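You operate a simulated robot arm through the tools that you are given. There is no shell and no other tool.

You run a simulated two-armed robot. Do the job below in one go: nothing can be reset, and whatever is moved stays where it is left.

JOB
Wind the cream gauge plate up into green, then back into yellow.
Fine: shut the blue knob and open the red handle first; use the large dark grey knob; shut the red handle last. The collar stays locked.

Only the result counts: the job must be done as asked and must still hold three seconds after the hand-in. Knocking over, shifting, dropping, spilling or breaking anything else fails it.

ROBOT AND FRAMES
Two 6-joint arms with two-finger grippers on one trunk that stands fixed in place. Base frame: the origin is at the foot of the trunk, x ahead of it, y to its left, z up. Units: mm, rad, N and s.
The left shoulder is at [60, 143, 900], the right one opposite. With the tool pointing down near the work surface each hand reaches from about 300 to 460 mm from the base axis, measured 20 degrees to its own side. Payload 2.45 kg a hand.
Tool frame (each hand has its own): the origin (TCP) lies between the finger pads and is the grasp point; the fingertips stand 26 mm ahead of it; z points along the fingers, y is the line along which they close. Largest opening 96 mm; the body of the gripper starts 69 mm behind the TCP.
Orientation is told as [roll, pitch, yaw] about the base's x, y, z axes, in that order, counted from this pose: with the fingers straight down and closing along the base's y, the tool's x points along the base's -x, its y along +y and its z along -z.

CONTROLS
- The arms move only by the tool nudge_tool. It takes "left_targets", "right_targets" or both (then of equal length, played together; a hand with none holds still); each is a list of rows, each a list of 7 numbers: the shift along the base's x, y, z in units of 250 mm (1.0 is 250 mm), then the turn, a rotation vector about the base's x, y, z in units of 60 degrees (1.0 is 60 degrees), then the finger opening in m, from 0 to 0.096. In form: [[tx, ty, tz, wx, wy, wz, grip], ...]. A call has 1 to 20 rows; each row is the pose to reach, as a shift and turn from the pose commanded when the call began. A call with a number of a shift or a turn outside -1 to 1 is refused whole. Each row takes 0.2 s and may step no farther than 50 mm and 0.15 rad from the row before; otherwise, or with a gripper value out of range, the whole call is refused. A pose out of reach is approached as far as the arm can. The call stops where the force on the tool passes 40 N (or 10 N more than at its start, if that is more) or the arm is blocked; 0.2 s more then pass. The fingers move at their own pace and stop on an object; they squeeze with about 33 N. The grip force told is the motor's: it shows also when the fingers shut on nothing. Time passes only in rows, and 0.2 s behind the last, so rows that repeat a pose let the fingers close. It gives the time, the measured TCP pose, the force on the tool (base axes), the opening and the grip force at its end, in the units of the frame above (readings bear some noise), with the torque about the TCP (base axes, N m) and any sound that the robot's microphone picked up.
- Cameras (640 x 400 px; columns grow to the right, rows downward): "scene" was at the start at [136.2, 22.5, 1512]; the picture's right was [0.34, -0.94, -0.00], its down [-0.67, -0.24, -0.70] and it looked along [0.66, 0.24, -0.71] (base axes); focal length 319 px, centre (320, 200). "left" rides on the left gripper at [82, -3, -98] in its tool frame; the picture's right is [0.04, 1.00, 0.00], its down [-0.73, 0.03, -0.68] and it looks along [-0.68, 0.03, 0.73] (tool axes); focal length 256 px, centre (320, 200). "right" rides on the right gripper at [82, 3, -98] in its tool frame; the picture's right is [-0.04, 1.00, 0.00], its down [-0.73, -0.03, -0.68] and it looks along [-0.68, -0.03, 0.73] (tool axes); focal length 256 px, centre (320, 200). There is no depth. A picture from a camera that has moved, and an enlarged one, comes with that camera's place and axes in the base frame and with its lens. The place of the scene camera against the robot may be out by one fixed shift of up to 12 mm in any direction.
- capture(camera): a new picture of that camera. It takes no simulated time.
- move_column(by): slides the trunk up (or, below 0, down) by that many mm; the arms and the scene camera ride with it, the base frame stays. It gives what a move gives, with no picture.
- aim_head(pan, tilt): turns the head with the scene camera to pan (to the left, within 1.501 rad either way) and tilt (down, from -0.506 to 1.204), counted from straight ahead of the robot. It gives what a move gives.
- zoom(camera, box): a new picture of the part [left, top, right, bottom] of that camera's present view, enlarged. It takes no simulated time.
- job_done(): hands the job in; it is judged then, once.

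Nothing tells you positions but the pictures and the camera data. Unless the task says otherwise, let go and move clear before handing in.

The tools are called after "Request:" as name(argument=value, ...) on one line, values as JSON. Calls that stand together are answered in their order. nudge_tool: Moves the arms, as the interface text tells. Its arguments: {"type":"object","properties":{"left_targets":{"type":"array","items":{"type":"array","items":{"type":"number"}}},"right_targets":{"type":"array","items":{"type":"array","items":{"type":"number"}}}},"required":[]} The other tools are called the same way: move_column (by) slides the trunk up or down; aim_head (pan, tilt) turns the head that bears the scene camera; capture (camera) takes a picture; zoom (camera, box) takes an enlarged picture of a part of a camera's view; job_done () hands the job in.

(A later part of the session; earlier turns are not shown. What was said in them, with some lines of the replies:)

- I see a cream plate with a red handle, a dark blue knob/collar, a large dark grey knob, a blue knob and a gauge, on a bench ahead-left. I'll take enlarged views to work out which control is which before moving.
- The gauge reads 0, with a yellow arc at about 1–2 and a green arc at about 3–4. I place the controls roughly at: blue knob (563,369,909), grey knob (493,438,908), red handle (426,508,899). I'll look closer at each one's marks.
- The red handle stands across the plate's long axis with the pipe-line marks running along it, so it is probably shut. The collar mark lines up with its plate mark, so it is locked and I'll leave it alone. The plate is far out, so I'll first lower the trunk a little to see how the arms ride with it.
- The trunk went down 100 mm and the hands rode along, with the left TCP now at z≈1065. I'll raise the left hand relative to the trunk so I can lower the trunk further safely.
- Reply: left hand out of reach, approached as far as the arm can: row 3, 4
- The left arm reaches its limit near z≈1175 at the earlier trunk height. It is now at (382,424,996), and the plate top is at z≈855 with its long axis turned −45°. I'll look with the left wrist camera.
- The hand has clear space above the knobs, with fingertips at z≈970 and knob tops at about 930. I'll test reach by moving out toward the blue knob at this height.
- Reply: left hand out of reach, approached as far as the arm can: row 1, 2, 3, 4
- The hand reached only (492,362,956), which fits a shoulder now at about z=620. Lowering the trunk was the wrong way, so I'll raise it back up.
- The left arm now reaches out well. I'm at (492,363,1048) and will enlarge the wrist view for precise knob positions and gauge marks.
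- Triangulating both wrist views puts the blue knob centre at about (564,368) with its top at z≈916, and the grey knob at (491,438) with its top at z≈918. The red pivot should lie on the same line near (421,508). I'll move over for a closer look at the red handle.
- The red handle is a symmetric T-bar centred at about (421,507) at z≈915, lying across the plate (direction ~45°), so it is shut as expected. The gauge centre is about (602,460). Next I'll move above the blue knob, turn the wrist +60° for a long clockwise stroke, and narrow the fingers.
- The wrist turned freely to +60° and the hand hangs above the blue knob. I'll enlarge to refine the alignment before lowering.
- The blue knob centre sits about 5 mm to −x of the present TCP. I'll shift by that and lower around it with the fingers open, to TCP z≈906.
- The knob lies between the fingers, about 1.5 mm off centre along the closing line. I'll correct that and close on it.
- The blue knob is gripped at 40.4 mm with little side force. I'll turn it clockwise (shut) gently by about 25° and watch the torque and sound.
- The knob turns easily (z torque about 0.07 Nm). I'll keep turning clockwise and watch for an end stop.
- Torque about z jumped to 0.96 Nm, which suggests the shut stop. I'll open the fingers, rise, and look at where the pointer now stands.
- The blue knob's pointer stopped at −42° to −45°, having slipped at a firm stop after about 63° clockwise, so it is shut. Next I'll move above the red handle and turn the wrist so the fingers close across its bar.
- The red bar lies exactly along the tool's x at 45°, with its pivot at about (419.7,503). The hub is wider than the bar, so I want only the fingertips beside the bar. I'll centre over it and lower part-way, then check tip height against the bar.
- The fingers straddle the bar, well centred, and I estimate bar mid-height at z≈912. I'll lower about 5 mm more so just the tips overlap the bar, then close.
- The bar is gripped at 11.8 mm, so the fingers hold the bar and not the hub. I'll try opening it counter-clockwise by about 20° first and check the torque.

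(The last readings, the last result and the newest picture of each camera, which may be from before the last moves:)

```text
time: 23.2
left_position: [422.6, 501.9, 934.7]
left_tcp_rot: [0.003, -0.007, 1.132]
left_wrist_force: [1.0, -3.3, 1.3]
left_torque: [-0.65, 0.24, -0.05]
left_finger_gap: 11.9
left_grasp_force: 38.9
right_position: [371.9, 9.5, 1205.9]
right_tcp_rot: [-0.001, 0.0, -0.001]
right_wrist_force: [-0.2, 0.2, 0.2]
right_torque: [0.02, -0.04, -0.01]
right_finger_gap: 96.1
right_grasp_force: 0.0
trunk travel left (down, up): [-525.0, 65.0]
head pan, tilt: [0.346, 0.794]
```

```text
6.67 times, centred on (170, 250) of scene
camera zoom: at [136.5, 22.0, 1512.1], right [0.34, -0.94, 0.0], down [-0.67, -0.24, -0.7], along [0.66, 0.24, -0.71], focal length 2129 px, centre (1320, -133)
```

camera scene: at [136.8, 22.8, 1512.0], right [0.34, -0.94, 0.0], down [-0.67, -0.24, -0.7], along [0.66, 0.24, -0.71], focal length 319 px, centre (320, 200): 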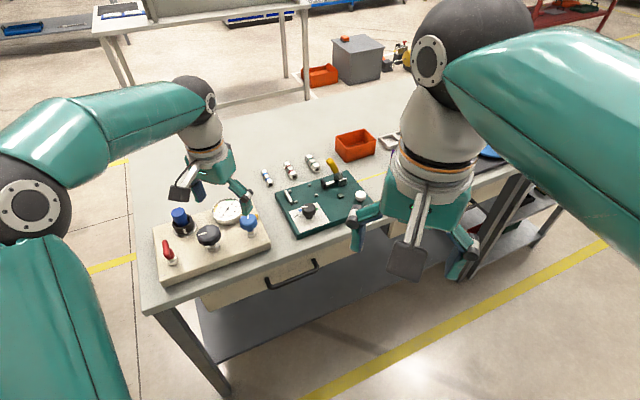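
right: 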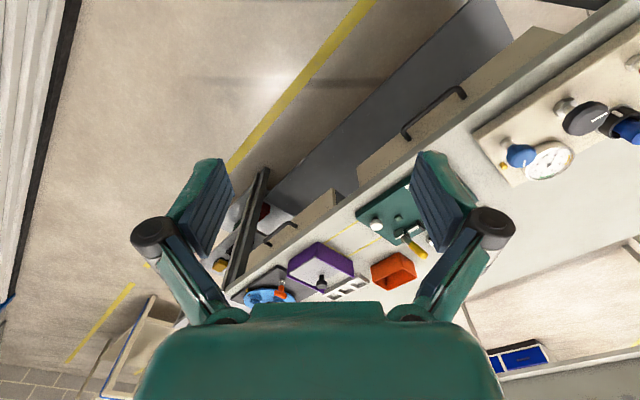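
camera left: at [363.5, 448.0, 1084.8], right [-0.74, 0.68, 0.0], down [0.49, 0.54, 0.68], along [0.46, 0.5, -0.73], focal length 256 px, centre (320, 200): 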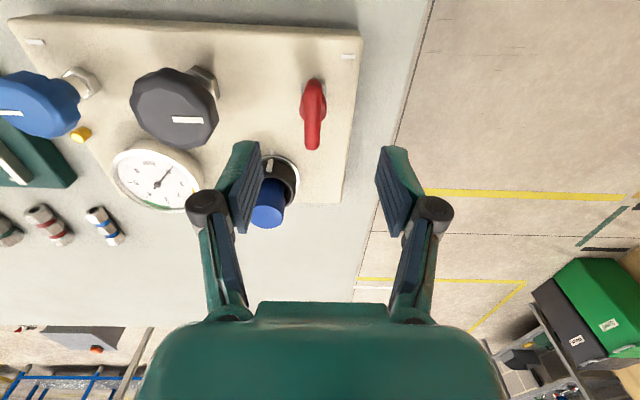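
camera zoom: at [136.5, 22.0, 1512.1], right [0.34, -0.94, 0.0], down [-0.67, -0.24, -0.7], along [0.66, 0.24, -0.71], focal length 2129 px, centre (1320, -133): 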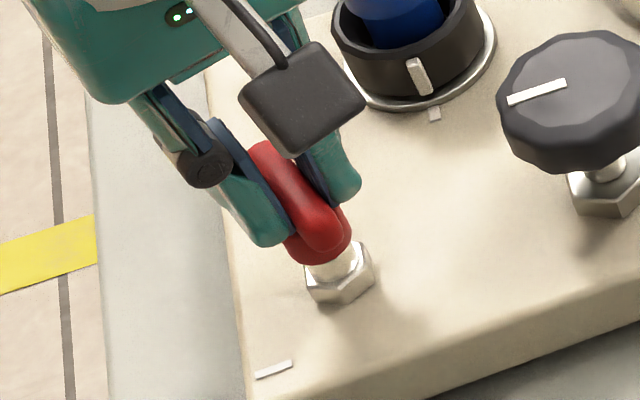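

It turns counter-clockwise freely. I'll continue most of the remaining 70°.

Request:
nudge_tool(left_targets=[[0, 0, 0, 0, 0, 0.12, 0.004], [0, 0, 0, 0, 0, 0.24, 0.004], [0, 0, 0, 0, 0, 0.36, 0.004], [0, 0, 0, 0, 0, 0.48, 0.004], [0, 0, 0, 0, 0, 0.6, 0.004], [0, 0, 0, 0, 0, 0.72, 0.004], [0, 0, 0, 0, 0, 0.84, 0.004], [0, 0, 0, 0, 0, 0.96, 0.004]])

Request:
zoom(camera="scene", box=[140, 180, 290, 280])

```text
time: 25.0
left_position: [426.3, 502.3, 934.0]
left_tcp_rot: [0.0, -0.007, 2.136]
left_wrist_force: [19.0, -5.9, 1.7]
left_torque: [-0.49, -0.72, -0.08]
left_finger_gap: 11.9
left_grasp_force: 38.7
right_position: [374.4, 8.7, 1205.8]
right_tcp_rot: [0.0, 0.001, -0.001]
right_wrist_force: [0.3, -0.3, 0.7]
right_torque: [-0.01, 0.0, 0.01]
right_finger_gap: 96.1
right_grasp_force: 0.1
trunk travel left (down, up): [-525.0, 65.0]
head pan, tilt: [0.346, 0.794]
```

```text
4.00 times, centred on (215, 230) of scene
camera zoom: at [139.1, 21.6, 1511.8], right [0.34, -0.94, 0.0], down [-0.67, -0.24, -0.7], along [0.66, 0.24, -0.71], focal length 1277 px, centre (740, 80)
```

zoom: 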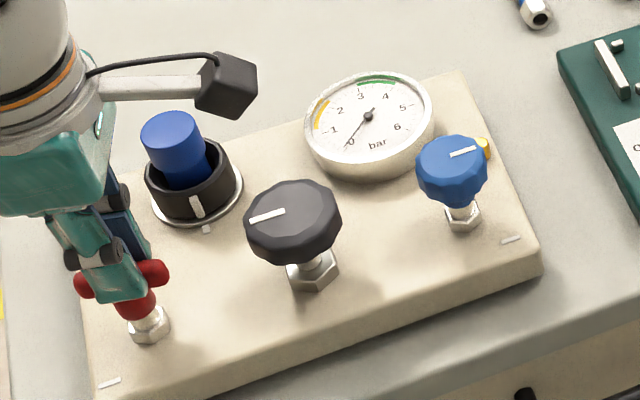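

The handle has turned about 77°, with a 19 N side force mostly in +x, so my TCP is slightly off the pivot. I'll ease the hand a few mm along that force before finishing the turn.

Request:
nudge_tool(left_targets=[[0.008, -0.003, 0, 0, 0, 0, 0.004], [0.012, -0.004, 0, 0, 0, 0, 0.004]])

```text
time: 25.6
left_position: [426.5, 502.4, 934.3]
left_tcp_rot: [0.004, -0.011, 2.138]
left_wrist_force: [6.4, 1.5, 3.1]
left_torque: [-0.72, -0.59, 0.07]
left_finger_gap: 12.0
left_grasp_force: 39.1
right_position: [371.6, 10.1, 1204.7]
right_tcp_rot: [0.001, 0.003, 0.0]
right_wrist_force: [-1.5, 0.1, 0.2]
right_torque: [-0.01, -0.01, 0.02]
right_finger_gap: 96.0
right_grasp_force: 0.0
trunk travel left (down, up): [-525.0, 65.0]
head pan, tilt: [0.346, 0.794]
```

The force dropped to about 6 N, and the pivot appears to be near (425.8,505.7). I'll finish the turn to about 90° plus a hair, looking for the open stop.

Request:
nudge_tool(left_targets=[[0.004, 0.003, 0, 0, 0, 0.08, 0.004], [0.005, 0.004, 0, 0, 0, 0.16, 0.004], [0.006, 0.005, 0, 0, 0, 0.22, 0.004], [0.006, 0.005, 0, 0, 0, 0.25, 0.004]])

Request:
zoom(camera="scene", box=[140, 180, 290, 280])

```text
time: 26.6
left_position: [426.6, 502.6, 932.8]
left_tcp_rot: [0.004, -0.008, 2.397]
left_wrist_force: [-2.4, -0.2, 5.1]
left_torque: [0.38, 0.38, -1.14]
left_finger_gap: 12.7
left_grasp_force: 39.7
right_position: [370.6, 8.9, 1205.1]
right_tcp_rot: [-0.001, 0.0, 0.002]
right_wrist_force: [0.8, -0.5, -0.4]
right_torque: [0.0, 0.02, -0.01]
right_finger_gap: 95.8
right_grasp_force: 0.2
trunk travel left (down, up): [-525.0, 65.0]
head pan, tilt: [0.346, 0.794]
```

```text
4.00 times, centred on (215, 230) of scene
camera zoom: at [135.7, 22.0, 1512.1], right [0.34, -0.94, 0.0], down [-0.67, -0.24, -0.7], along [0.66, 0.24, -0.71], focal length 1277 px, centre (740, 80)
```

zoom: 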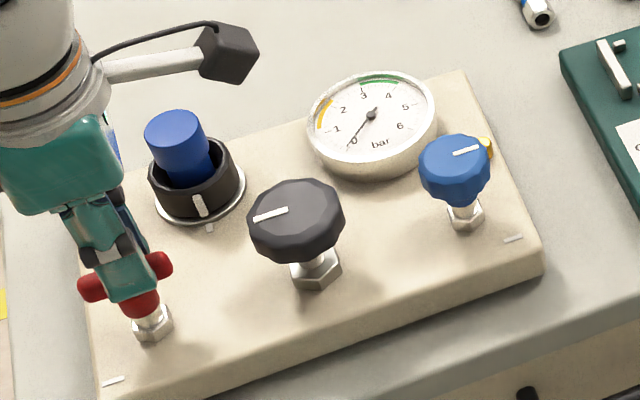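

The handle hit a firm stop (torque −1.14 Nm) at about 92° of turn, so the bar now lies along the plate and red is open. I'll ease back slightly, release, rise and move over the grey knob, keeping this wrist yaw for a long clockwise stroke.

Request:
nudge_tool(left_targets=[[0, 0, 0, 0, 0, -0.03, 0.004], [0, 0, 0, 0, 0, -0.03, 0.03], [0, 0, 0, 0, 0, -0.03, 0.06], [0, 0, 0.1, 0, 0, -0.03, 0.08], [0, 0, 0.22, 0, 0, -0.03, 0.08], [0.13, -0.13, 0.22, 0, 0, -0.03, 0.08], [0.26, -0.26, 0.22, 0, 0, -0.03, 0.08]])

Request:
capture(camera="left")

Request:
zoom(camera="left", box=[220, 60, 420, 185])

Request:
zoom(camera="scene", box=[140, 180, 290, 280])

```text
time: 28.2
left_position: [493.0, 438.2, 988.3]
left_tcp_rot: [0.0, -0.007, 2.369]
left_wrist_force: [0.3, -0.6, -0.2]
left_torque: [0.0, 0.02, -0.01]
left_finger_gap: 80.3
left_grasp_force: 0.0
right_position: [371.4, 8.6, 1206.3]
right_tcp_rot: [-0.001, 0.001, 0.003]
right_wrist_force: [-0.5, 0.1, 0.1]
right_torque: [-0.01, -0.03, 0.03]
right_finger_gap: 95.9
right_grasp_force: 0.0
trunk travel left (down, up): [-525.0, 65.0]
head pan, tilt: [0.346, 0.794]
```

```text
taken
camera left: at [553.7, 383.3, 1085.6], right [-0.67, -0.74, 0.0], down [-0.54, 0.49, 0.68], along [-0.51, 0.46, -0.73], focal length 256 px, centre (320, 200)
```

left: 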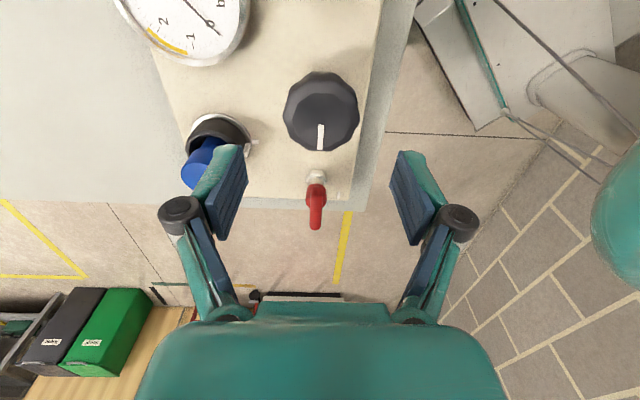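

```text
3.20 times, centred on (320, 122) of left
camera zoom: at [553.7, 383.3, 1085.6], right [-0.67, -0.74, 0.0], down [-0.54, 0.49, 0.68], along [-0.51, 0.46, -0.73], focal length 819 px, centre (320, 448)
```

zoom: 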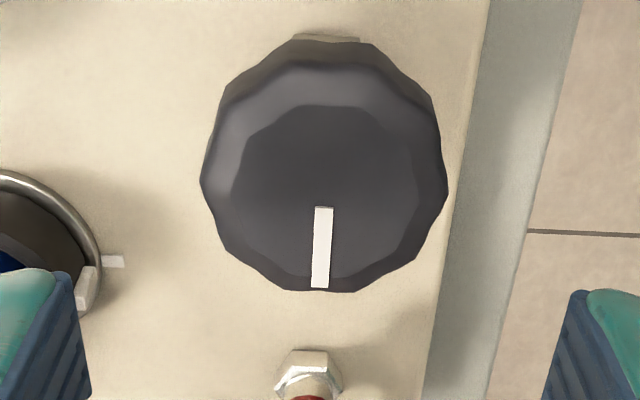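

```text
4.00 times, centred on (215, 230) of scene
camera zoom: at [136.7, 22.0, 1512.0], right [0.34, -0.94, 0.0], down [-0.67, -0.24, -0.7], along [0.66, 0.24, -0.71], focal length 1277 px, centre (740, 80)
```

zoom: 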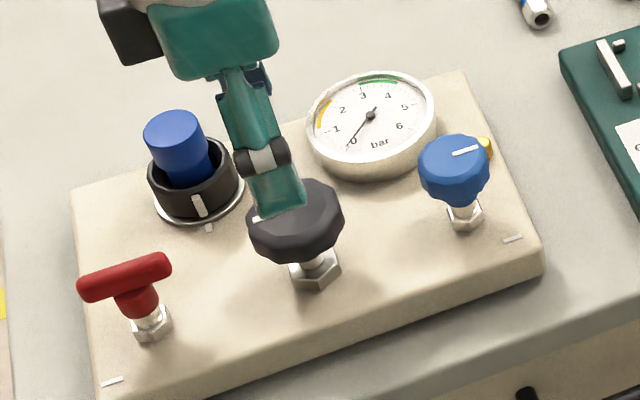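

The red bar now lies along the plate (open), and the gauge still reads 0. The grey knob centre is at about (491.5,437.7), so I'll lower around it and close.

Request:
nudge_tool(left_targets=[[-0.006, -0.002, 0, 0, 0, 0, 0.08], [-0.006, -0.002, -0.12, 0, 0, 0, 0.08], [-0.006, -0.002, -0.24, 0, 0, 0, 0.08], [-0.006, -0.002, -0.336, 0, 0, 0, 0.08], [-0.006, -0.002, -0.336, 0, 0, 0, 0.065], [-0.006, -0.002, -0.336, 0, 0, 0, 0.05], [-0.006, -0.002, -0.336, 0, 0, 0, 0.045], [-0.006, -0.002, -0.336, 0, 0, 0, 0.045]])

Request:
zoom(camera="scene", box=[140, 180, 290, 280])

```text
time: 30.0
left_position: [492.0, 436.9, 903.6]
left_tcp_rot: [0.003, -0.005, 2.366]
left_wrist_force: [2.2, 2.6, -0.2]
left_torque: [-0.01, -0.19, 0.05]
left_finger_gap: 52.5
left_grasp_force: 44.8
right_position: [371.6, 9.7, 1206.4]
right_tcp_rot: [0.001, -0.001, 0.0]
right_wrist_force: [0.0, -0.2, -0.2]
right_torque: [0.0, 0.04, 0.02]
right_finger_gap: 95.9
right_grasp_force: 0.1
trunk travel left (down, up): [-525.0, 65.0]
head pan, tilt: [0.346, 0.794]
```

```text
4.00 times, centred on (215, 230) of scene
camera zoom: at [136.6, 22.7, 1512.0], right [0.34, -0.94, 0.0], down [-0.67, -0.24, -0.7], along [0.66, 0.24, -0.71], focal length 1277 px, centre (740, 80)
```

zoom: 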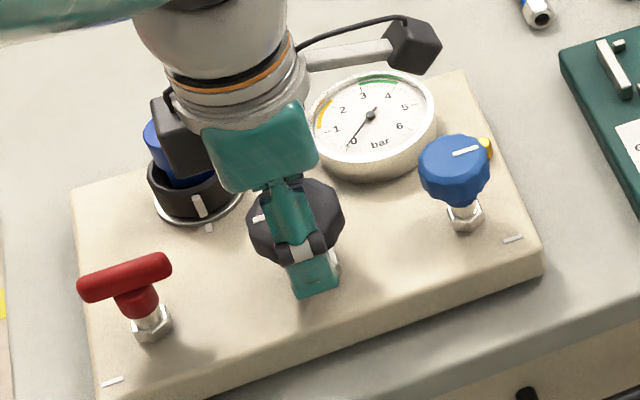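

The grey knob is gripped at 52.5 mm with small side force. I'll turn it clockwise about 30° and check the gauge.

Request:
nudge_tool(left_targets=[[0.001, 0.001, 0, 0, 0, -0.125, 0.045], [0.001, 0.001, 0, 0, 0, -0.25, 0.045], [0.001, 0.001, 0, 0, 0, -0.375, 0.045], [0.001, 0.001, 0, 0, 0, -0.5, 0.045]])

Request:
zoom(camera="scene", box=[190, 170, 290, 250])

```text
time: 31.0
left_position: [493.3, 437.4, 904.6]
left_tcp_rot: [0.001, -0.005, 1.841]
left_wrist_force: [8.4, 1.8, 3.6]
left_torque: [-0.41, 0.38, 0.1]
left_finger_gap: 52.4
left_grasp_force: 45.2
right_position: [372.2, 9.8, 1206.3]
right_tcp_rot: [0.001, 0.001, -0.001]
right_wrist_force: [-0.3, -0.8, 0.2]
right_torque: [-0.01, -0.03, 0.01]
right_finger_gap: 96.1
right_grasp_force: 0.1
trunk travel left (down, up): [-525.0, 65.0]
head pan, tilt: [0.346, 0.794]
```

```text
5.00 times, centred on (240, 210) of scene
camera zoom: at [137.6, 22.6, 1511.9], right [0.34, -0.94, 0.0], down [-0.67, -0.24, -0.7], along [0.66, 0.24, -0.71], focal length 1596 px, centre (720, 150)
```

zoom: 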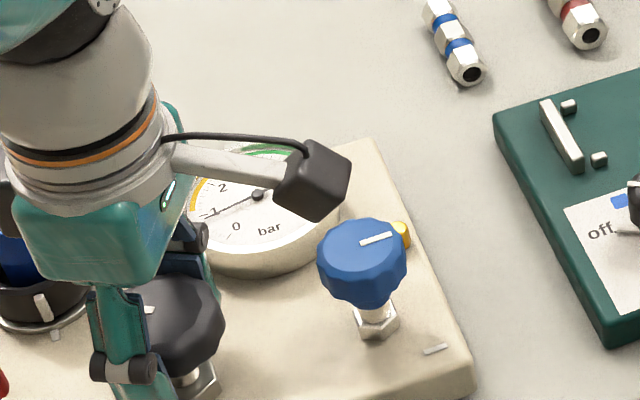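

The gauge rose to about 0.8, so clockwise winds up. I'll correct the small +x offset and continue another 55° clockwise.

Request:
nudge_tool(left_targets=[[0.005, 0.001, 0, 0, 0, -0.115, 0.045], [0.006, 0.001, 0, 0, 0, -0.23, 0.045], [0.006, 0.001, 0, 0, 0, -0.345, 0.045], [0.006, 0.001, 0, 0, 0, -0.46, 0.045], [0.006, 0.001, 0, 0, 0, -0.575, 0.045], [0.006, 0.001, 0, 0, 0, -0.69, 0.045], [0.006, 0.001, 0, 0, 0, -0.8, 0.045], [0.006, 0.001, 0, 0, 0, -0.9, 0.045]])

Request:
zoom(camera="scene", box=[190, 170, 290, 250])

```text
time: 32.8
left_position: [494.8, 436.3, 904.3]
left_tcp_rot: [0.002, -0.003, 0.9]
left_wrist_force: [6.0, -5.7, -6.6]
left_torque: [0.52, 0.01, 0.07]
left_finger_gap: 52.2
left_grasp_force: 44.9
right_position: [373.1, 9.3, 1205.2]
right_tcp_rot: [0.002, 0.002, 0.0]
right_wrist_force: [0.3, 0.0, -0.9]
right_torque: [0.01, 0.01, -0.01]
right_finger_gap: 95.8
right_grasp_force: 0.0
trunk travel left (down, up): [-525.0, 65.0]
head pan, tilt: [0.346, 0.794]
```

```text
5.00 times, centred on (240, 210) of scene
camera zoom: at [138.0, 22.1, 1511.8], right [0.34, -0.94, 0.0], down [-0.67, -0.24, -0.7], along [0.66, 0.24, -0.71], focal length 1596 px, centre (720, 150)
```

zoom: 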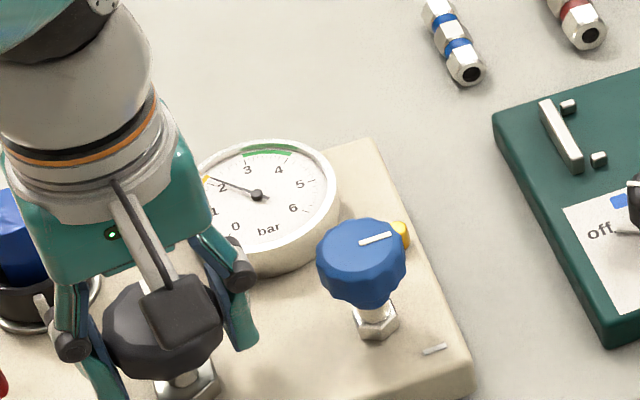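

The needle is just past 2, about 0.025 bar per degree. I'll turn about 50° more, aiming near 3.4, and then check the reading.

Request:
nudge_tool(left_targets=[[0.003, -0.003, 0, 0, 0, -0.12, 0.045], [0.003, -0.003, 0, 0, 0, -0.24, 0.045], [0.003, -0.003, 0, 0, 0, -0.36, 0.045], [0.003, -0.003, 0, 0, 0, -0.48, 0.045], [0.003, -0.003, 0, 0, 0, -0.6, 0.045], [0.003, -0.003, 0, 0, 0, -0.72, 0.045], [0.003, -0.003, 0, 0, 0, -0.82, 0.045]])

Request:
zoom(camera="scene", box=[210, 180, 270, 220])

Request:
zoom(camera="scene", box=[190, 170, 290, 250])

```text
time: 34.4
left_position: [492.5, 436.6, 904.5]
left_tcp_rot: [-0.003, -0.004, 0.041]
left_wrist_force: [-3.3, -11.6, -14.1]
left_torque: [0.58, -0.02, 0.06]
left_finger_gap: 52.3
left_grasp_force: 44.9
right_position: [372.5, 8.9, 1206.1]
right_tcp_rot: [0.0, 0.001, -0.001]
right_wrist_force: [0.0, 0.7, 0.5]
right_torque: [-0.02, 0.01, 0.02]
right_finger_gap: 95.9
right_grasp_force: 0.0
trunk travel left (down, up): [-525.0, 65.0]
head pan, tilt: [0.346, 0.794]
```

```text
10.00 times, centred on (240, 200) of scene
camera zoom: at [137.3, 21.9, 1511.8], right [0.34, -0.94, 0.0], down [-0.67, -0.24, -0.7], along [0.66, 0.24, -0.71], focal length 3193 px, centre (1120, 200)
```

zoom: 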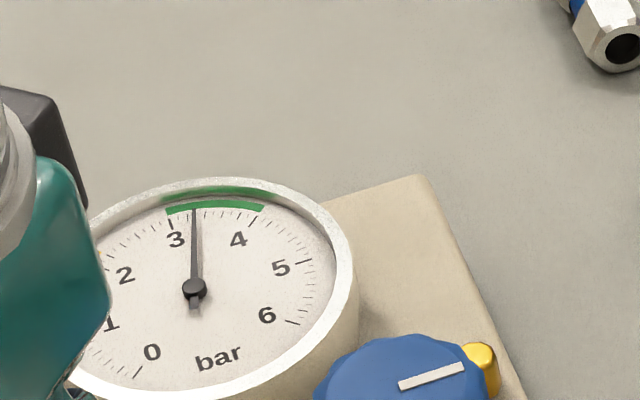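

```text
5.00 times, centred on (240, 210) of scene
camera zoom: at [137.3, 21.9, 1511.8], right [0.34, -0.94, 0.0], down [-0.67, -0.24, -0.7], along [0.66, 0.24, -0.71], focal length 1596 px, centre (720, 150)
```

zoom: 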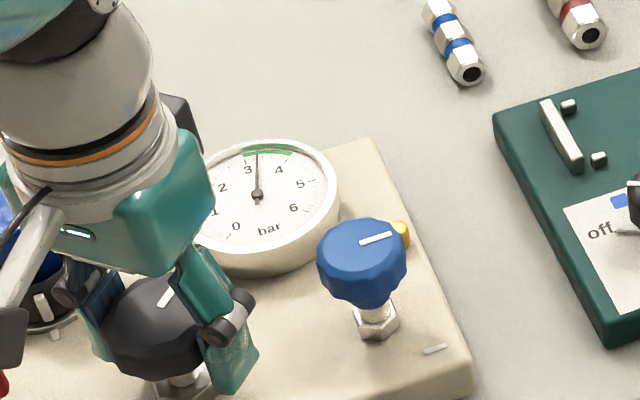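

The needle is in green at about 3.3. I'll nudge about 10° further toward mid-green and hold for a moment, easing the hand along the residual force.

Request:
nudge_tool(left_targets=[[-0.001, -0.005, -0.004, 0, 0, -0.05, 0.045], [-0.001, -0.006, -0.005, 0, 0, -0.1, 0.045], [-0.001, -0.006, -0.006, 0, 0, -0.15, 0.045], [-0.001, -0.006, -0.006, 0, 0, -0.15, 0.045], [-0.001, -0.006, -0.006, 0, 0, -0.15, 0.045], [-0.001, -0.006, -0.006, 0, 0, -0.15, 0.045], [-0.001, -0.006, -0.006, 0, 0, -0.15, 0.045], [-0.001, -0.006, -0.006, 0, 0, -0.15, 0.045]])

Request:
zoom(camera="scene", box=[210, 180, 270, 220])

```text
time: 36.2
left_position: [493.6, 436.5, 904.2]
left_tcp_rot: [0.003, -0.008, -0.114]
left_wrist_force: [-1.6, 1.5, 0.7]
left_torque: [0.26, 0.41, -0.03]
left_finger_gap: 52.2
left_grasp_force: 45.0
right_position: [371.6, 9.4, 1205.7]
right_tcp_rot: [-0.001, -0.001, 0.002]
right_wrist_force: [-0.9, 0.0, 0.4]
right_torque: [0.02, -0.01, -0.01]
right_finger_gap: 96.0
right_grasp_force: 0.1
trunk travel left (down, up): [-525.0, 65.0]
head pan, tilt: [0.346, 0.794]
```

```text
10.00 times, centred on (240, 200) of scene
camera zoom: at [136.1, 22.6, 1512.1], right [0.34, -0.94, 0.0], down [-0.67, -0.24, -0.7], along [0.66, 0.24, -0.71], focal length 3193 px, centre (1120, 200)
```

zoom: 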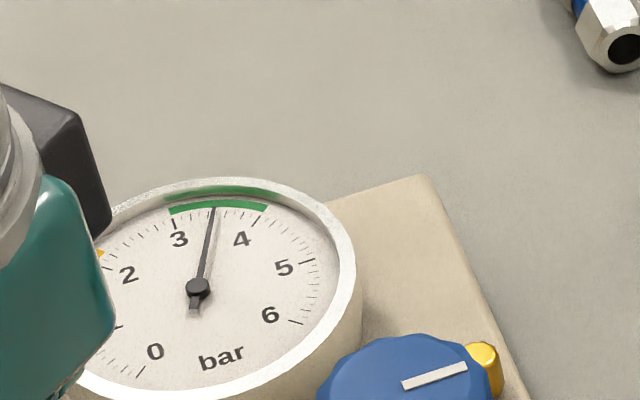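

The needle sits at about 3.5, mid-green. Now I'll wind back counter-clockwise about 58°, then check before trimming toward about 1.7, mid-yellow.

Request:
nudge_tool(left_targets=[[0, 0, 0, 0, 0, 0.12, 0.045], [0, 0, 0, 0, 0, 0.24, 0.045], [0, 0, 0, 0, 0, 0.36, 0.045], [0, 0, 0, 0, 0, 0.48, 0.045], [0, 0, 0, 0, 0, 0.6, 0.045], [0, 0, 0, 0, 0, 0.72, 0.045], [0, 0, 0, 0, 0, 0.84, 0.045], [0, 0, 0, 0, 0, 0.96, 0.045]])

Request:
zoom(camera="scene", box=[210, 180, 270, 220])

Request:
zoom(camera="scene", box=[190, 170, 290, 250])

```text
time: 38.0
left_position: [493.5, 436.2, 905.0]
left_tcp_rot: [0.0, -0.009, 0.892]
left_wrist_force: [2.6, 19.3, 11.0]
left_torque: [0.72, -0.72, -0.09]
left_finger_gap: 52.4
left_grasp_force: 45.1
right_position: [370.7, 10.1, 1205.0]
right_tcp_rot: [-0.002, 0.0, 0.002]
right_wrist_force: [-0.9, 0.2, 1.4]
right_torque: [0.01, 0.03, 0.0]
right_finger_gap: 96.2
right_grasp_force: 0.0
trunk travel left (down, up): [-525.0, 65.0]
head pan, tilt: [0.346, 0.794]
```

```text
10.00 times, centred on (240, 200) of scene
camera zoom: at [135.4, 24.1, 1512.1], right [0.34, -0.94, 0.0], down [-0.67, -0.24, -0.7], along [0.66, 0.24, -0.71], focal length 3193 px, centre (1120, 200)
```

zoom: 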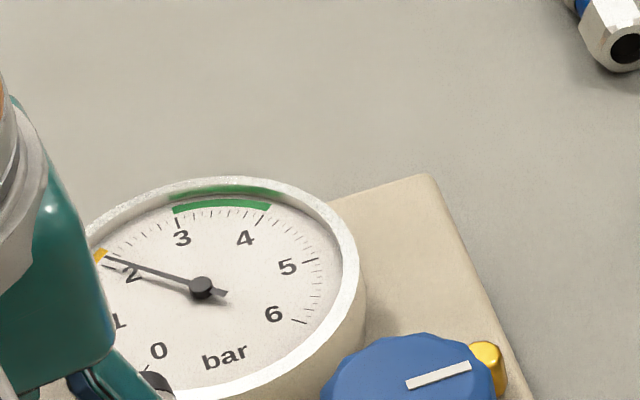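

```text
5.00 times, centred on (240, 210) of scene
camera zoom: at [135.4, 24.1, 1512.1], right [0.34, -0.94, 0.0], down [-0.67, -0.24, -0.7], along [0.66, 0.24, -0.71], focal length 1596 px, centre (720, 150)
```

zoom: 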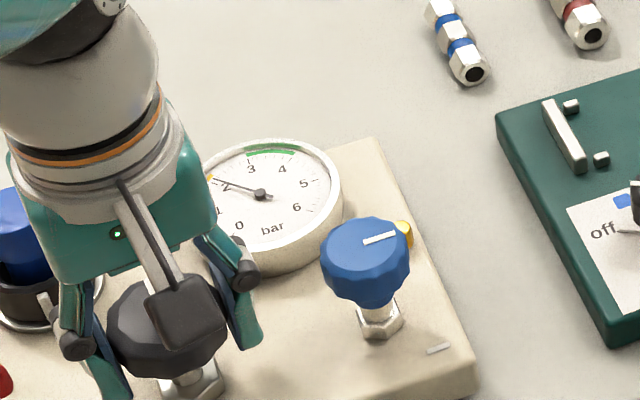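

The needle fell to about 2.1, at the yellow's upper end. I'll ease the side force and turn about 17° more, toward 1.7.

Request:
nudge_tool(left_targets=[[0.001, 0.006, 0.004, 0, 0, 0.07, 0.045], [0.001, 0.007, 0.005, 0, 0, 0.14, 0.045], [0.001, 0.007, 0.005, 0, 0, 0.21, 0.045], [0.001, 0.007, 0.005, 0, 0, 0.28, 0.045], [0.001, 0.007, 0.005, 0, 0, 0.28, 0.045], [0.001, 0.007, 0.005, 0, 0, 0.28, 0.045]])

Request:
zoom(camera="scene", box=[210, 180, 270, 220])

```text
time: 39.4
left_position: [492.5, 438.8, 904.5]
left_tcp_rot: [0.005, -0.004, 1.186]
left_wrist_force: [0.4, 9.6, 1.9]
left_torque: [0.19, -0.23, 0.05]
left_finger_gap: 52.4
left_grasp_force: 44.7
right_position: [369.9, 10.2, 1206.4]
right_tcp_rot: [0.0, 0.0, 0.0]
right_wrist_force: [-0.6, -0.2, -1.0]
right_torque: [0.0, 0.02, -0.02]
right_finger_gap: 96.2
right_grasp_force: 0.1
trunk travel left (down, up): [-525.0, 65.0]
head pan, tilt: [0.346, 0.794]
```

```text
10.00 times, centred on (240, 200) of scene
camera zoom: at [136.2, 23.5, 1511.9], right [0.34, -0.94, 0.0], down [-0.67, -0.24, -0.7], along [0.66, 0.24, -0.71], focal length 3193 px, centre (1120, 200)
```

zoom: 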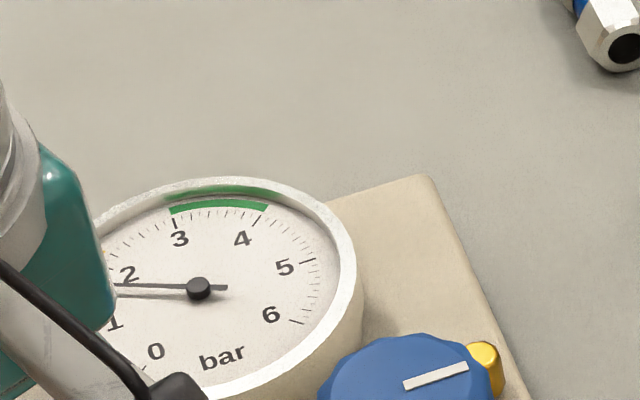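

The needle sits at about 1.7, inside yellow. I'll release the grey knob, rise clear and read the gauge unobstructed.

Request:
nudge_tool(left_targets=[[0, 0.004, 0, 0, 0, 0, 0.045], [0, 0.004, 0, 0, 0, 0, 0.06], [0, 0.004, 0, 0, 0, 0, 0.08], [0, 0.004, 0.12, 0, 0, 0, 0.08], [0, 0.004, 0.24, 0, 0, 0, 0.08], [0, 0.004, 0.34, 0, 0, 0, 0.08]])

Request:
zoom(camera="scene", box=[140, 180, 290, 280])

Request:
zoom(camera="scene", box=[205, 185, 265, 225])

Request:
capture(camera="left")

```text
time: 40.8
left_position: [492.3, 436.9, 990.3]
left_tcp_rot: [0.002, -0.006, 1.183]
left_wrist_force: [0.0, -0.4, -0.9]
left_torque: [0.03, 0.0, 0.01]
left_finger_gap: 80.0
left_grasp_force: 0.1
right_position: [371.5, 9.2, 1205.8]
right_tcp_rot: [-0.001, -0.002, -0.002]
right_wrist_force: [0.1, -0.8, 0.1]
right_torque: [0.0, -0.03, 0.03]
right_finger_gap: 95.9
right_grasp_force: 0.0
trunk travel left (down, up): [-525.0, 65.0]
head pan, tilt: [0.346, 0.794]
```

```text
4.00 times, centred on (215, 230) of scene
camera zoom: at [135.9, 22.2, 1512.0], right [0.34, -0.94, 0.0], down [-0.67, -0.24, -0.7], along [0.66, 0.24, -0.71], focal length 1277 px, centre (740, 80)
```

zoom: 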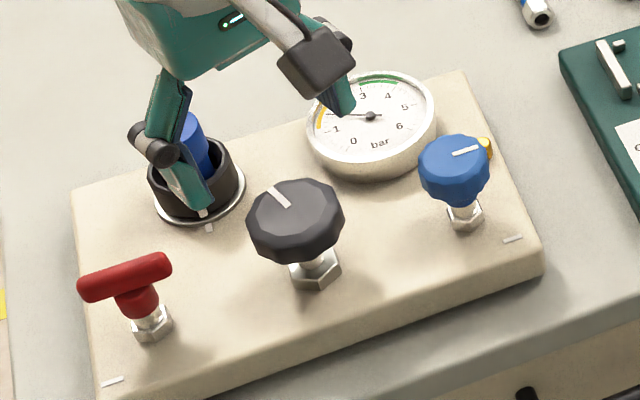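

```text
10.00 times, centred on (235, 205) of scene
camera zoom: at [135.9, 22.2, 1512.0], right [0.34, -0.94, 0.0], down [-0.67, -0.24, -0.7], along [0.66, 0.24, -0.71], focal length 3193 px, centre (1170, 150)
```

zoom: 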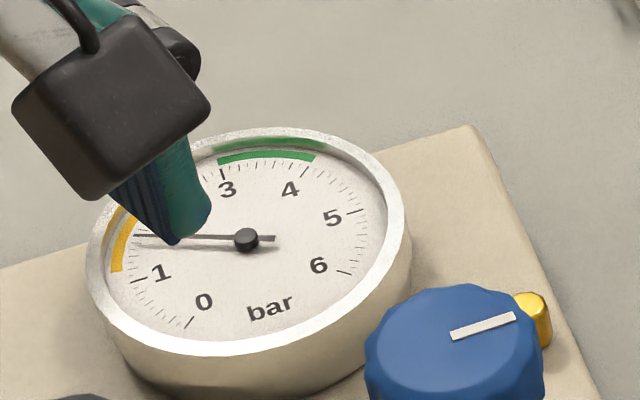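

```text
taken
camera left: at [463.9, 359.1, 1087.9], right [-0.94, 0.34, 0.0], down [0.25, 0.69, 0.68], along [0.23, 0.64, -0.73], focal length 256 px, centre (320, 200)
```

left: 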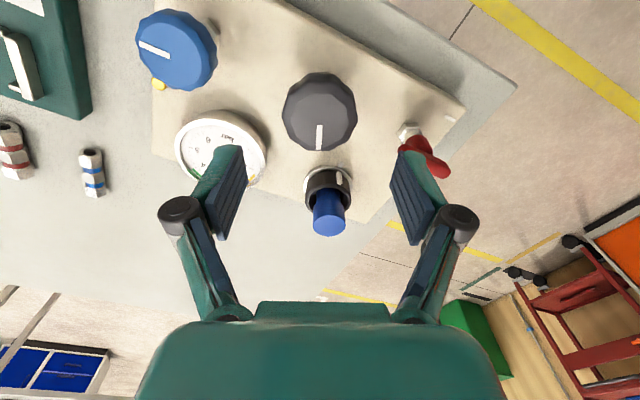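

The gauge reads about 1.7, in the middle of the yellow arc. Next I'll go back over the red handle at yaw 135° to shut it, turning it clockwise 90°.

Request:
nudge_tool(left_targets=[[-0.034, 0.034, 0, 0, 0, 0.125, 0.08], [-0.067, 0.068, 0, 0, 0, 0.25, 0.07], [-0.101, 0.102, 0, 0, 0, 0.375, 0.06], [-0.135, 0.136, 0, 0, 0, 0.5, 0.06], [-0.168, 0.17, 0, 0, 0, 0.625, 0.06], [-0.202, 0.204, 0, 0, 0, 0.75, 0.06], [-0.235, 0.238, 0, 0, 0, 0.875, 0.06], [-0.269, 0.272, 0, 0, 0, 1.0, 0.06]])

Request:
nudge_tool(left_targets=[[0, 0, 0, 0, 0, 0.06, 0.06], [0, 0, 0, 0, 0, 0.12, 0.06]])

Request:
zoom(camera="left", box=[220, 50, 420, 175])

Request:
zoom(camera="scene", box=[140, 180, 290, 280])

```text
time: 42.6
left_position: [425.3, 507.1, 991.3]
left_tcp_rot: [0.002, -0.006, 2.233]
left_wrist_force: [0.5, 0.8, -0.8]
left_torque: [0.01, 0.0, -0.01]
left_finger_gap: 60.1
left_grasp_force: 0.0
right_position: [370.2, 9.9, 1205.7]
right_tcp_rot: [0.0, 0.002, 0.002]
right_wrist_force: [-0.1, 0.4, 0.6]
right_torque: [-0.01, 0.02, 0.01]
right_finger_gap: 95.6
right_grasp_force: 0.1
trunk travel left (down, up): [-525.0, 65.0]
head pan, tilt: [0.346, 0.794]
```

```text
time: 43.2
left_position: [427.6, 506.4, 989.7]
left_tcp_rot: [0.002, -0.005, 2.358]
left_wrist_force: [-0.4, 0.2, 0.6]
left_torque: [0.0, -0.02, 0.03]
left_finger_gap: 60.0
left_grasp_force: 0.0
right_position: [371.4, 8.5, 1207.3]
right_tcp_rot: [0.0, -0.001, 0.001]
right_wrist_force: [-0.4, 0.6, -0.5]
right_torque: [-0.01, 0.03, 0.03]
right_finger_gap: 95.8
right_grasp_force: 0.0
trunk travel left (down, up): [-525.0, 65.0]
head pan, tilt: [0.346, 0.794]
```

```text
3.20 times, centred on (320, 112) of left
camera zoom: at [486.6, 451.3, 1087.6], right [-0.68, -0.74, 0.0], down [-0.54, 0.5, 0.68], along [-0.5, 0.46, -0.73], focal length 819 px, centre (320, 480)
```

zoom: 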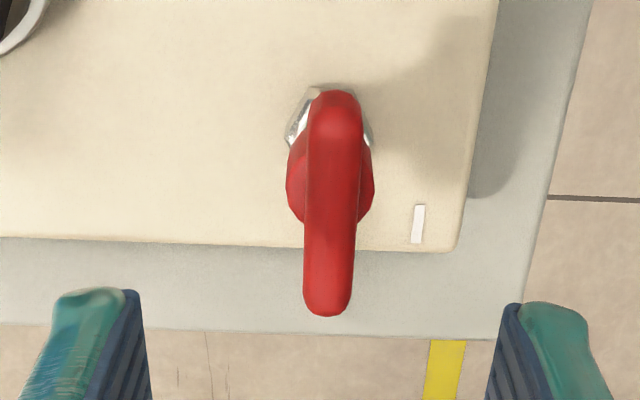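

```text
4.00 times, centred on (215, 230) of scene
camera zoom: at [136.3, 22.4, 1512.0], right [0.34, -0.94, 0.0], down [-0.67, -0.24, -0.7], along [0.66, 0.24, -0.71], focal length 1277 px, centre (740, 80)
```

zoom: 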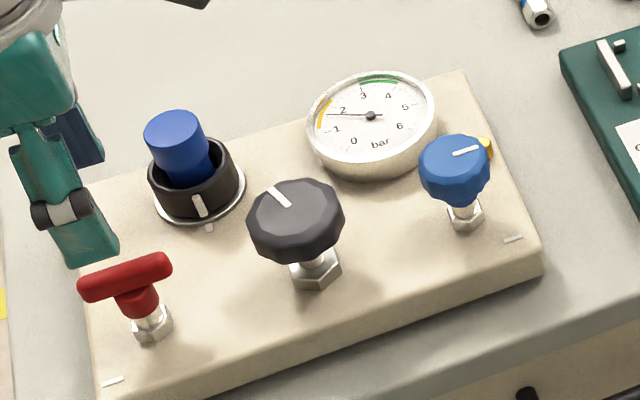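

The gauge holds in yellow. The pivot from this view is (425.3,504.4), so I'll centre exactly on it, lower to the same fingertip height, and close on the bar.

Request:
nudge_tool(left_targets=[[-0.0096, -0.0076, 0, 0, 0, 0, 0.05], [-0.0096, -0.0076, -0.12, 0, 0, 0, 0.04], [-0.0096, -0.0076, -0.226, 0, 0, 0, 0.04], [-0.0096, -0.0076, -0.226, 0, 0, 0, 0.02], [-0.0096, -0.0076, -0.226, 0, 0, 0, 0.008], [-0.0096, -0.0076, -0.226, 0, 0, 0, 0.004], [-0.0096, -0.0076, -0.226, 0, 0, 0, 0.004]])

Request:
zoom(camera="scene", box=[140, 180, 290, 280])

```text
time: 44.8
left_position: [425.1, 504.9, 932.8]
left_tcp_rot: [0.002, -0.006, 2.357]
left_wrist_force: [2.4, 3.9, 1.7]
left_torque: [-0.04, -0.25, -0.02]
left_finger_gap: 11.9
left_grasp_force: 38.4
right_position: [371.2, 9.7, 1206.5]
right_tcp_rot: [0.0, 0.001, 0.001]
right_wrist_force: [-0.3, -0.6, -0.3]
right_torque: [-0.01, 0.0, -0.01]
right_finger_gap: 95.9
right_grasp_force: 0.1
trunk travel left (down, up): [-525.0, 65.0]
head pan, tilt: [0.346, 0.794]
```

```text
4.00 times, centred on (215, 230) of scene
camera zoom: at [136.5, 23.0, 1512.0], right [0.34, -0.94, 0.0], down [-0.67, -0.24, -0.7], along [0.66, 0.24, -0.71], focal length 1277 px, centre (740, 80)
```

zoom: 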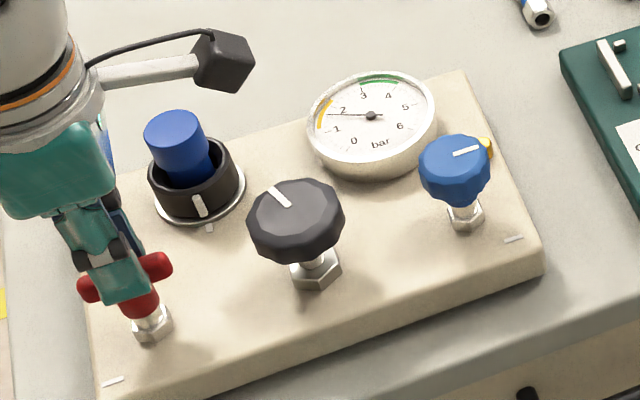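

The bar is gripped at 11.9 mm and the needle stays in yellow. I'll turn the red handle clockwise, 55° first, and check forces.

Request:
nudge_tool(left_targets=[[0.001, 0.002, 0, 0, 0, -0.115, 0.004], [0.001, 0.002, 0, 0, 0, -0.23, 0.004], [0.001, 0.002, 0, 0, 0, -0.345, 0.004], [0.001, 0.002, 0, 0, 0, -0.46, 0.004], [0.001, 0.002, 0, 0, 0, -0.575, 0.004], [0.001, 0.002, 0, 0, 0, -0.69, 0.004], [0.001, 0.002, 0, 0, 0, -0.805, 0.004], [0.001, 0.002, 0, 0, 0, -0.92, 0.004]])

Request:
zoom(camera="scene", box=[140, 180, 290, 280])

```text
time: 46.6
left_position: [424.8, 505.0, 933.3]
left_tcp_rot: [0.004, -0.004, 1.392]
left_wrist_force: [-2.1, -2.2, -6.1]
left_torque: [0.96, -0.08, 0.06]
left_finger_gap: 11.9
left_grasp_force: 38.5
right_position: [371.9, 9.3, 1205.4]
right_tcp_rot: [-0.001, -0.001, -0.001]
right_wrist_force: [0.5, 0.1, -0.6]
right_torque: [0.01, 0.01, 0.0]
right_finger_gap: 96.1
right_grasp_force: 0.1
trunk travel left (down, up): [-525.0, 65.0]
head pan, tilt: [0.346, 0.794]
```

```text
4.00 times, centred on (215, 230) of scene
camera zoom: at [136.4, 22.5, 1511.9], right [0.34, -0.94, 0.0], down [-0.67, -0.24, -0.7], along [0.66, 0.24, -0.71], focal length 1277 px, centre (740, 80)
```

zoom: 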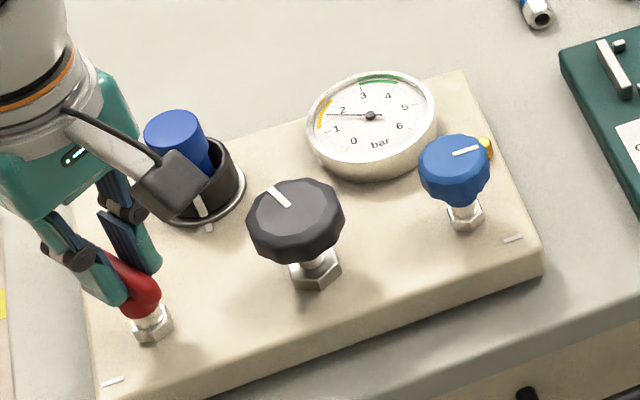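

The forces are small and it is turning well. I'll finish the remaining 35° to the shut stop.

Request:
nudge_tool(left_targets=[[0, 0, 0, 0, 0, -0.12, 0.004], [0, 0, 0, 0, 0, -0.24, 0.004], [0, 0, 0, 0, 0, -0.36, 0.004], [0, 0, 0, 0, 0, -0.48, 0.004], [0, 0, 0, 0, 0, -0.56, 0.004], [0, 0, 0, 0, 0, -0.6, 0.004], [0, 0, 0, 0, 0, -0.615, 0.004]])

Request:
zoom(camera="scene", box=[140, 180, 290, 280])

```text
time: 48.2
left_position: [423.9, 504.3, 932.3]
left_tcp_rot: [0.002, -0.002, 0.751]
left_wrist_force: [-3.0, -2.5, -5.6]
left_torque: [-0.5, 0.48, 1.1]
left_finger_gap: 12.5
left_grasp_force: 39.7
right_position: [370.8, 9.9, 1205.7]
right_tcp_rot: [0.0, 0.0, 0.001]
right_wrist_force: [0.4, -0.3, 0.2]
right_torque: [0.01, -0.01, -0.02]
right_finger_gap: 95.9
right_grasp_force: 0.1
trunk travel left (down, up): [-525.0, 65.0]
head pan, tilt: [0.346, 0.794]
```

```text
4.00 times, centred on (215, 230) of scene
camera zoom: at [136.2, 22.7, 1512.1], right [0.34, -0.94, 0.0], down [-0.67, -0.24, -0.7], along [0.66, 0.24, -0.71], focal length 1277 px, centre (740, 80)
```

zoom: 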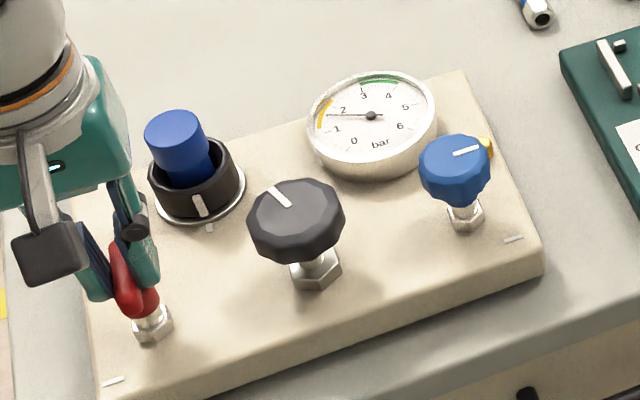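

The shut stop is reached (torque 1.1 Nm at yaw ~0.75, bar back at 45°) and the needle is still in yellow. I'll ease back to align, release straight, rise clear and check everything.

Request:
nudge_tool(left_targets=[[0, 0, 0, 0, 0, 0.02, 0.004], [0, 0, 0, 0, 0, 0.025, 0.02], [0, 0, 0, 0, 0, 0.025, 0.05], [0, 0, 0.12, 0, 0, 0.025, 0.06], [0, 0, 0.28, 0, 0, 0.025, 0.06], [0, 0, 0.46, 0, 0, 0.025, 0.06], [-0.1, 0.05, 0.6, 0, 0, 0.025, 0.06], [-0.1, 0.05, 0.6, 0, 0, 0.025, 0.06], [-0.1, 0.05, 0.6, 0, 0, 0.025, 0.06]])

Request:
zoom(camera="scene", box=[140, 180, 290, 280])

Request:
zoom(camera="scene", box=[205, 185, 265, 225])

Request:
capture(camera="left")

Request:
capture(camera="scene")

```text
time: 50.2
left_position: [400.1, 518.5, 1082.1]
left_tcp_rot: [0.003, -0.005, 0.775]
left_wrist_force: [-0.5, -0.3, -0.4]
left_torque: [0.0, 0.01, 0.02]
left_finger_gap: 59.9
left_grasp_force: 0.2
right_position: [370.8, 9.5, 1205.7]
right_tcp_rot: [0.0, 0.001, 0.0]
right_wrist_force: [0.0, 0.6, 0.3]
right_torque: [0.01, -0.04, 0.01]
right_finger_gap: 96.1
right_grasp_force: 0.2
trunk travel left (down, up): [-525.0, 65.0]
head pan, tilt: [0.346, 0.794]
```

```text
4.00 times, centred on (215, 230) of scene
camera zoom: at [135.5, 22.5, 1512.1], right [0.34, -0.94, 0.0], down [-0.67, -0.24, -0.7], along [0.66, 0.24, -0.71], focal length 1277 px, centre (740, 80)
```

zoom: 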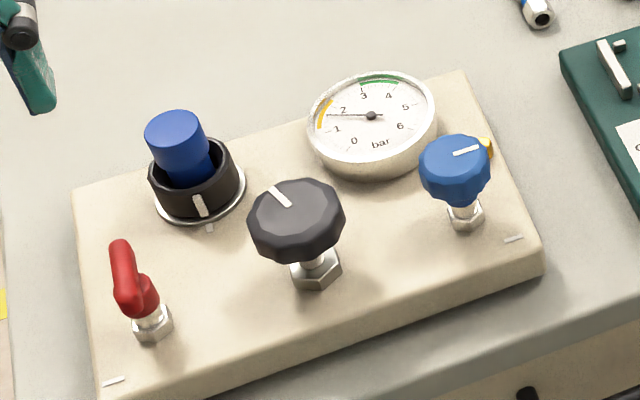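

```text
10.00 times, centred on (235, 205) of scene
camera zoom: at [135.5, 22.5, 1512.1], right [0.34, -0.94, 0.0], down [-0.67, -0.24, -0.7], along [0.66, 0.24, -0.71], focal length 3193 px, centre (1170, 150)
```

zoom: 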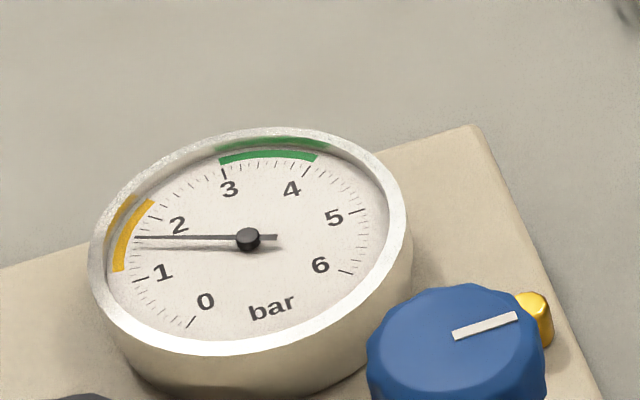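

```text
taken
camera left: at [343.2, 457.9, 1180.5], right [-0.73, 0.69, 0.0], down [0.5, 0.53, 0.68], along [0.47, 0.5, -0.73], focal length 256 px, centre (320, 200)
```

left: 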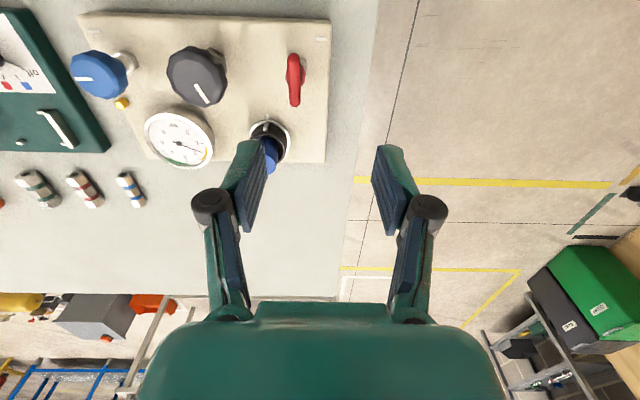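

```text
taken
camera scene: at [135.5, 22.5, 1512.1], right [0.34, -0.94, 0.0], down [-0.67, -0.24, -0.7], along [0.66, 0.24, -0.71], focal length 319 px, centre (320, 200)
```

scene: 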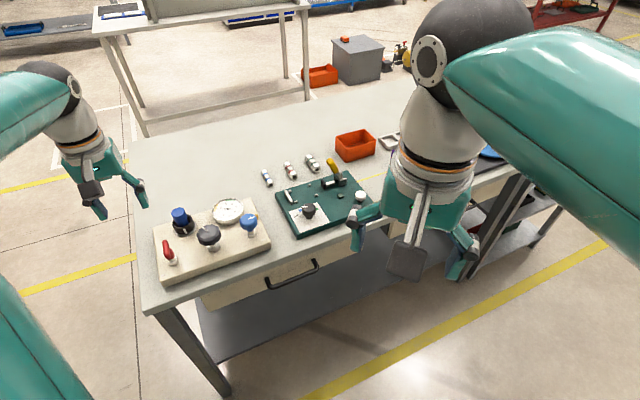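

The needle is mid-yellow at about 1.7, the red bar is across the plate (shut), the blue pointer is at its shut stop, and the collar mark is still aligned. I'll wait a few seconds with the hand clear to confirm the pressure holds.

Request:
nudge_tool(left_targets=[[0, 0, 0, 0, 0, 0, 0.06], [0, 0, 0, 0, 0, 0, 0.06], [0, 0, 0, 0, 0, 0, 0.06], [0, 0, 0, 0, 0, 0, 0.06], [0, 0, 0, 0, 0, 0, 0.06], [0, 0, 0, 0, 0, 0, 0.06], [0, 0, 0, 0, 0, 0, 0.06], [0, 0, 0, 0, 0, 0, 0.06], [0, 0, 0, 0, 0, 0, 0.06], [0, 0, 0, 0, 0, 0, 0.06], [0, 0, 0, 0, 0, 0, 0.06], [0, 0, 0, 0, 0, 0, 0.06], [0, 0, 0, 0, 0, 0, 0.06], [0, 0, 0, 0, 0, 0, 0.06], [0, 0, 0, 0, 0, 0, 0.06], [0, 0, 0, 0, 0, 0, 0.06], [0, 0, 0, 0, 0, 0, 0.06], [0, 0, 0, 0, 0, 0, 0.06], [0, 0, 0, 0, 0, 0, 0.06], [0, 0, 0, 0, 0, 0, 0.06]])

Request:
zoom(camera="scene", box=[205, 185, 265, 225])

Request:
zoom(camera="left", box=[60, 0, 340, 180])

```text
time: 54.4
left_position: [400.2, 516.8, 1082.1]
left_tcp_rot: [0.002, -0.005, 0.775]
left_wrist_force: [0.2, -0.2, -0.2]
left_torque: [-0.01, -0.01, 0.01]
left_finger_gap: 59.9
left_grasp_force: 0.0
right_position: [370.2, 9.1, 1206.2]
right_tcp_rot: [0.0, 0.001, -0.001]
right_wrist_force: [-0.1, 0.5, -0.2]
right_torque: [-0.03, -0.04, 0.01]
right_finger_gap: 96.0
right_grasp_force: 0.0
trunk travel left (down, up): [-525.0, 65.0]
head pan, tilt: [0.346, 0.794]
```

```text
10.00 times, centred on (235, 205) of scene
camera zoom: at [136.2, 22.5, 1512.0], right [0.34, -0.94, 0.0], down [-0.67, -0.24, -0.7], along [0.66, 0.24, -0.71], focal length 3193 px, centre (1170, 150)
```

zoom: 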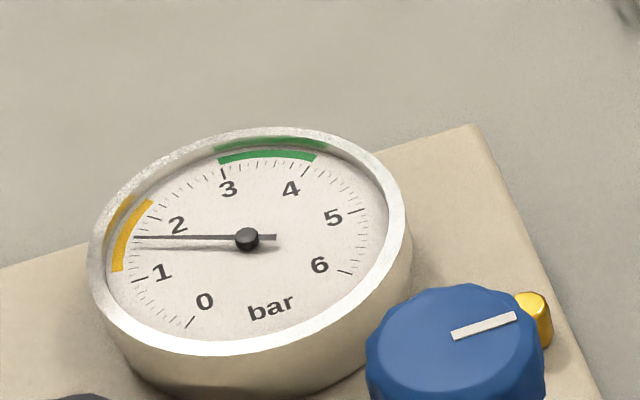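

```text
2.22 times, centred on (200, 90) of left
camera zoom: at [343.8, 457.9, 1180.1], right [-0.73, 0.69, 0.0], down [0.5, 0.53, 0.68], along [0.47, 0.5, -0.73], focal length 569 px, centre (587, 444)
```

zoom: 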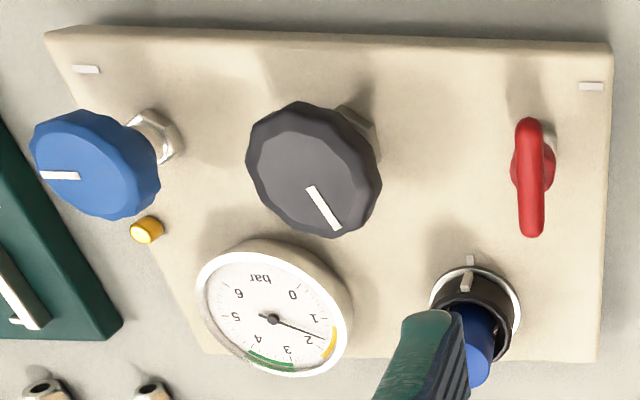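

After more than four seconds with the hand clear, the needle still reads about 1.7, in yellow. Red is shut, blue is shut, the collar mark is still aligned, and nothing else has moved. I'm handing in.

Request:
job_done()

```text
The job is handed in.
```

The gauge was wound up to about 3.5 bar, in green, then back to about 1.7 bar, in yellow. It was still at 1.7 after more than four seconds with the hand clear, and the job is handed in. The hand-in gave no verdict.

- **Blue knob:** turned clockwise to a firm stop before anything else. I took that stop as shut. The pressure later held, which fits.
- **Red handle:** opened counter-clockwise to its stop, then shut clockwise to its stop as the last step. It is back across the plate, as it started.
- **Large dark grey knob:** used for both the wind-up and the wind-back.
- **Collar:** never touched; its mark still lines up with the mark on the plate.

I saw nothing else moved or knocked in the final pictures.
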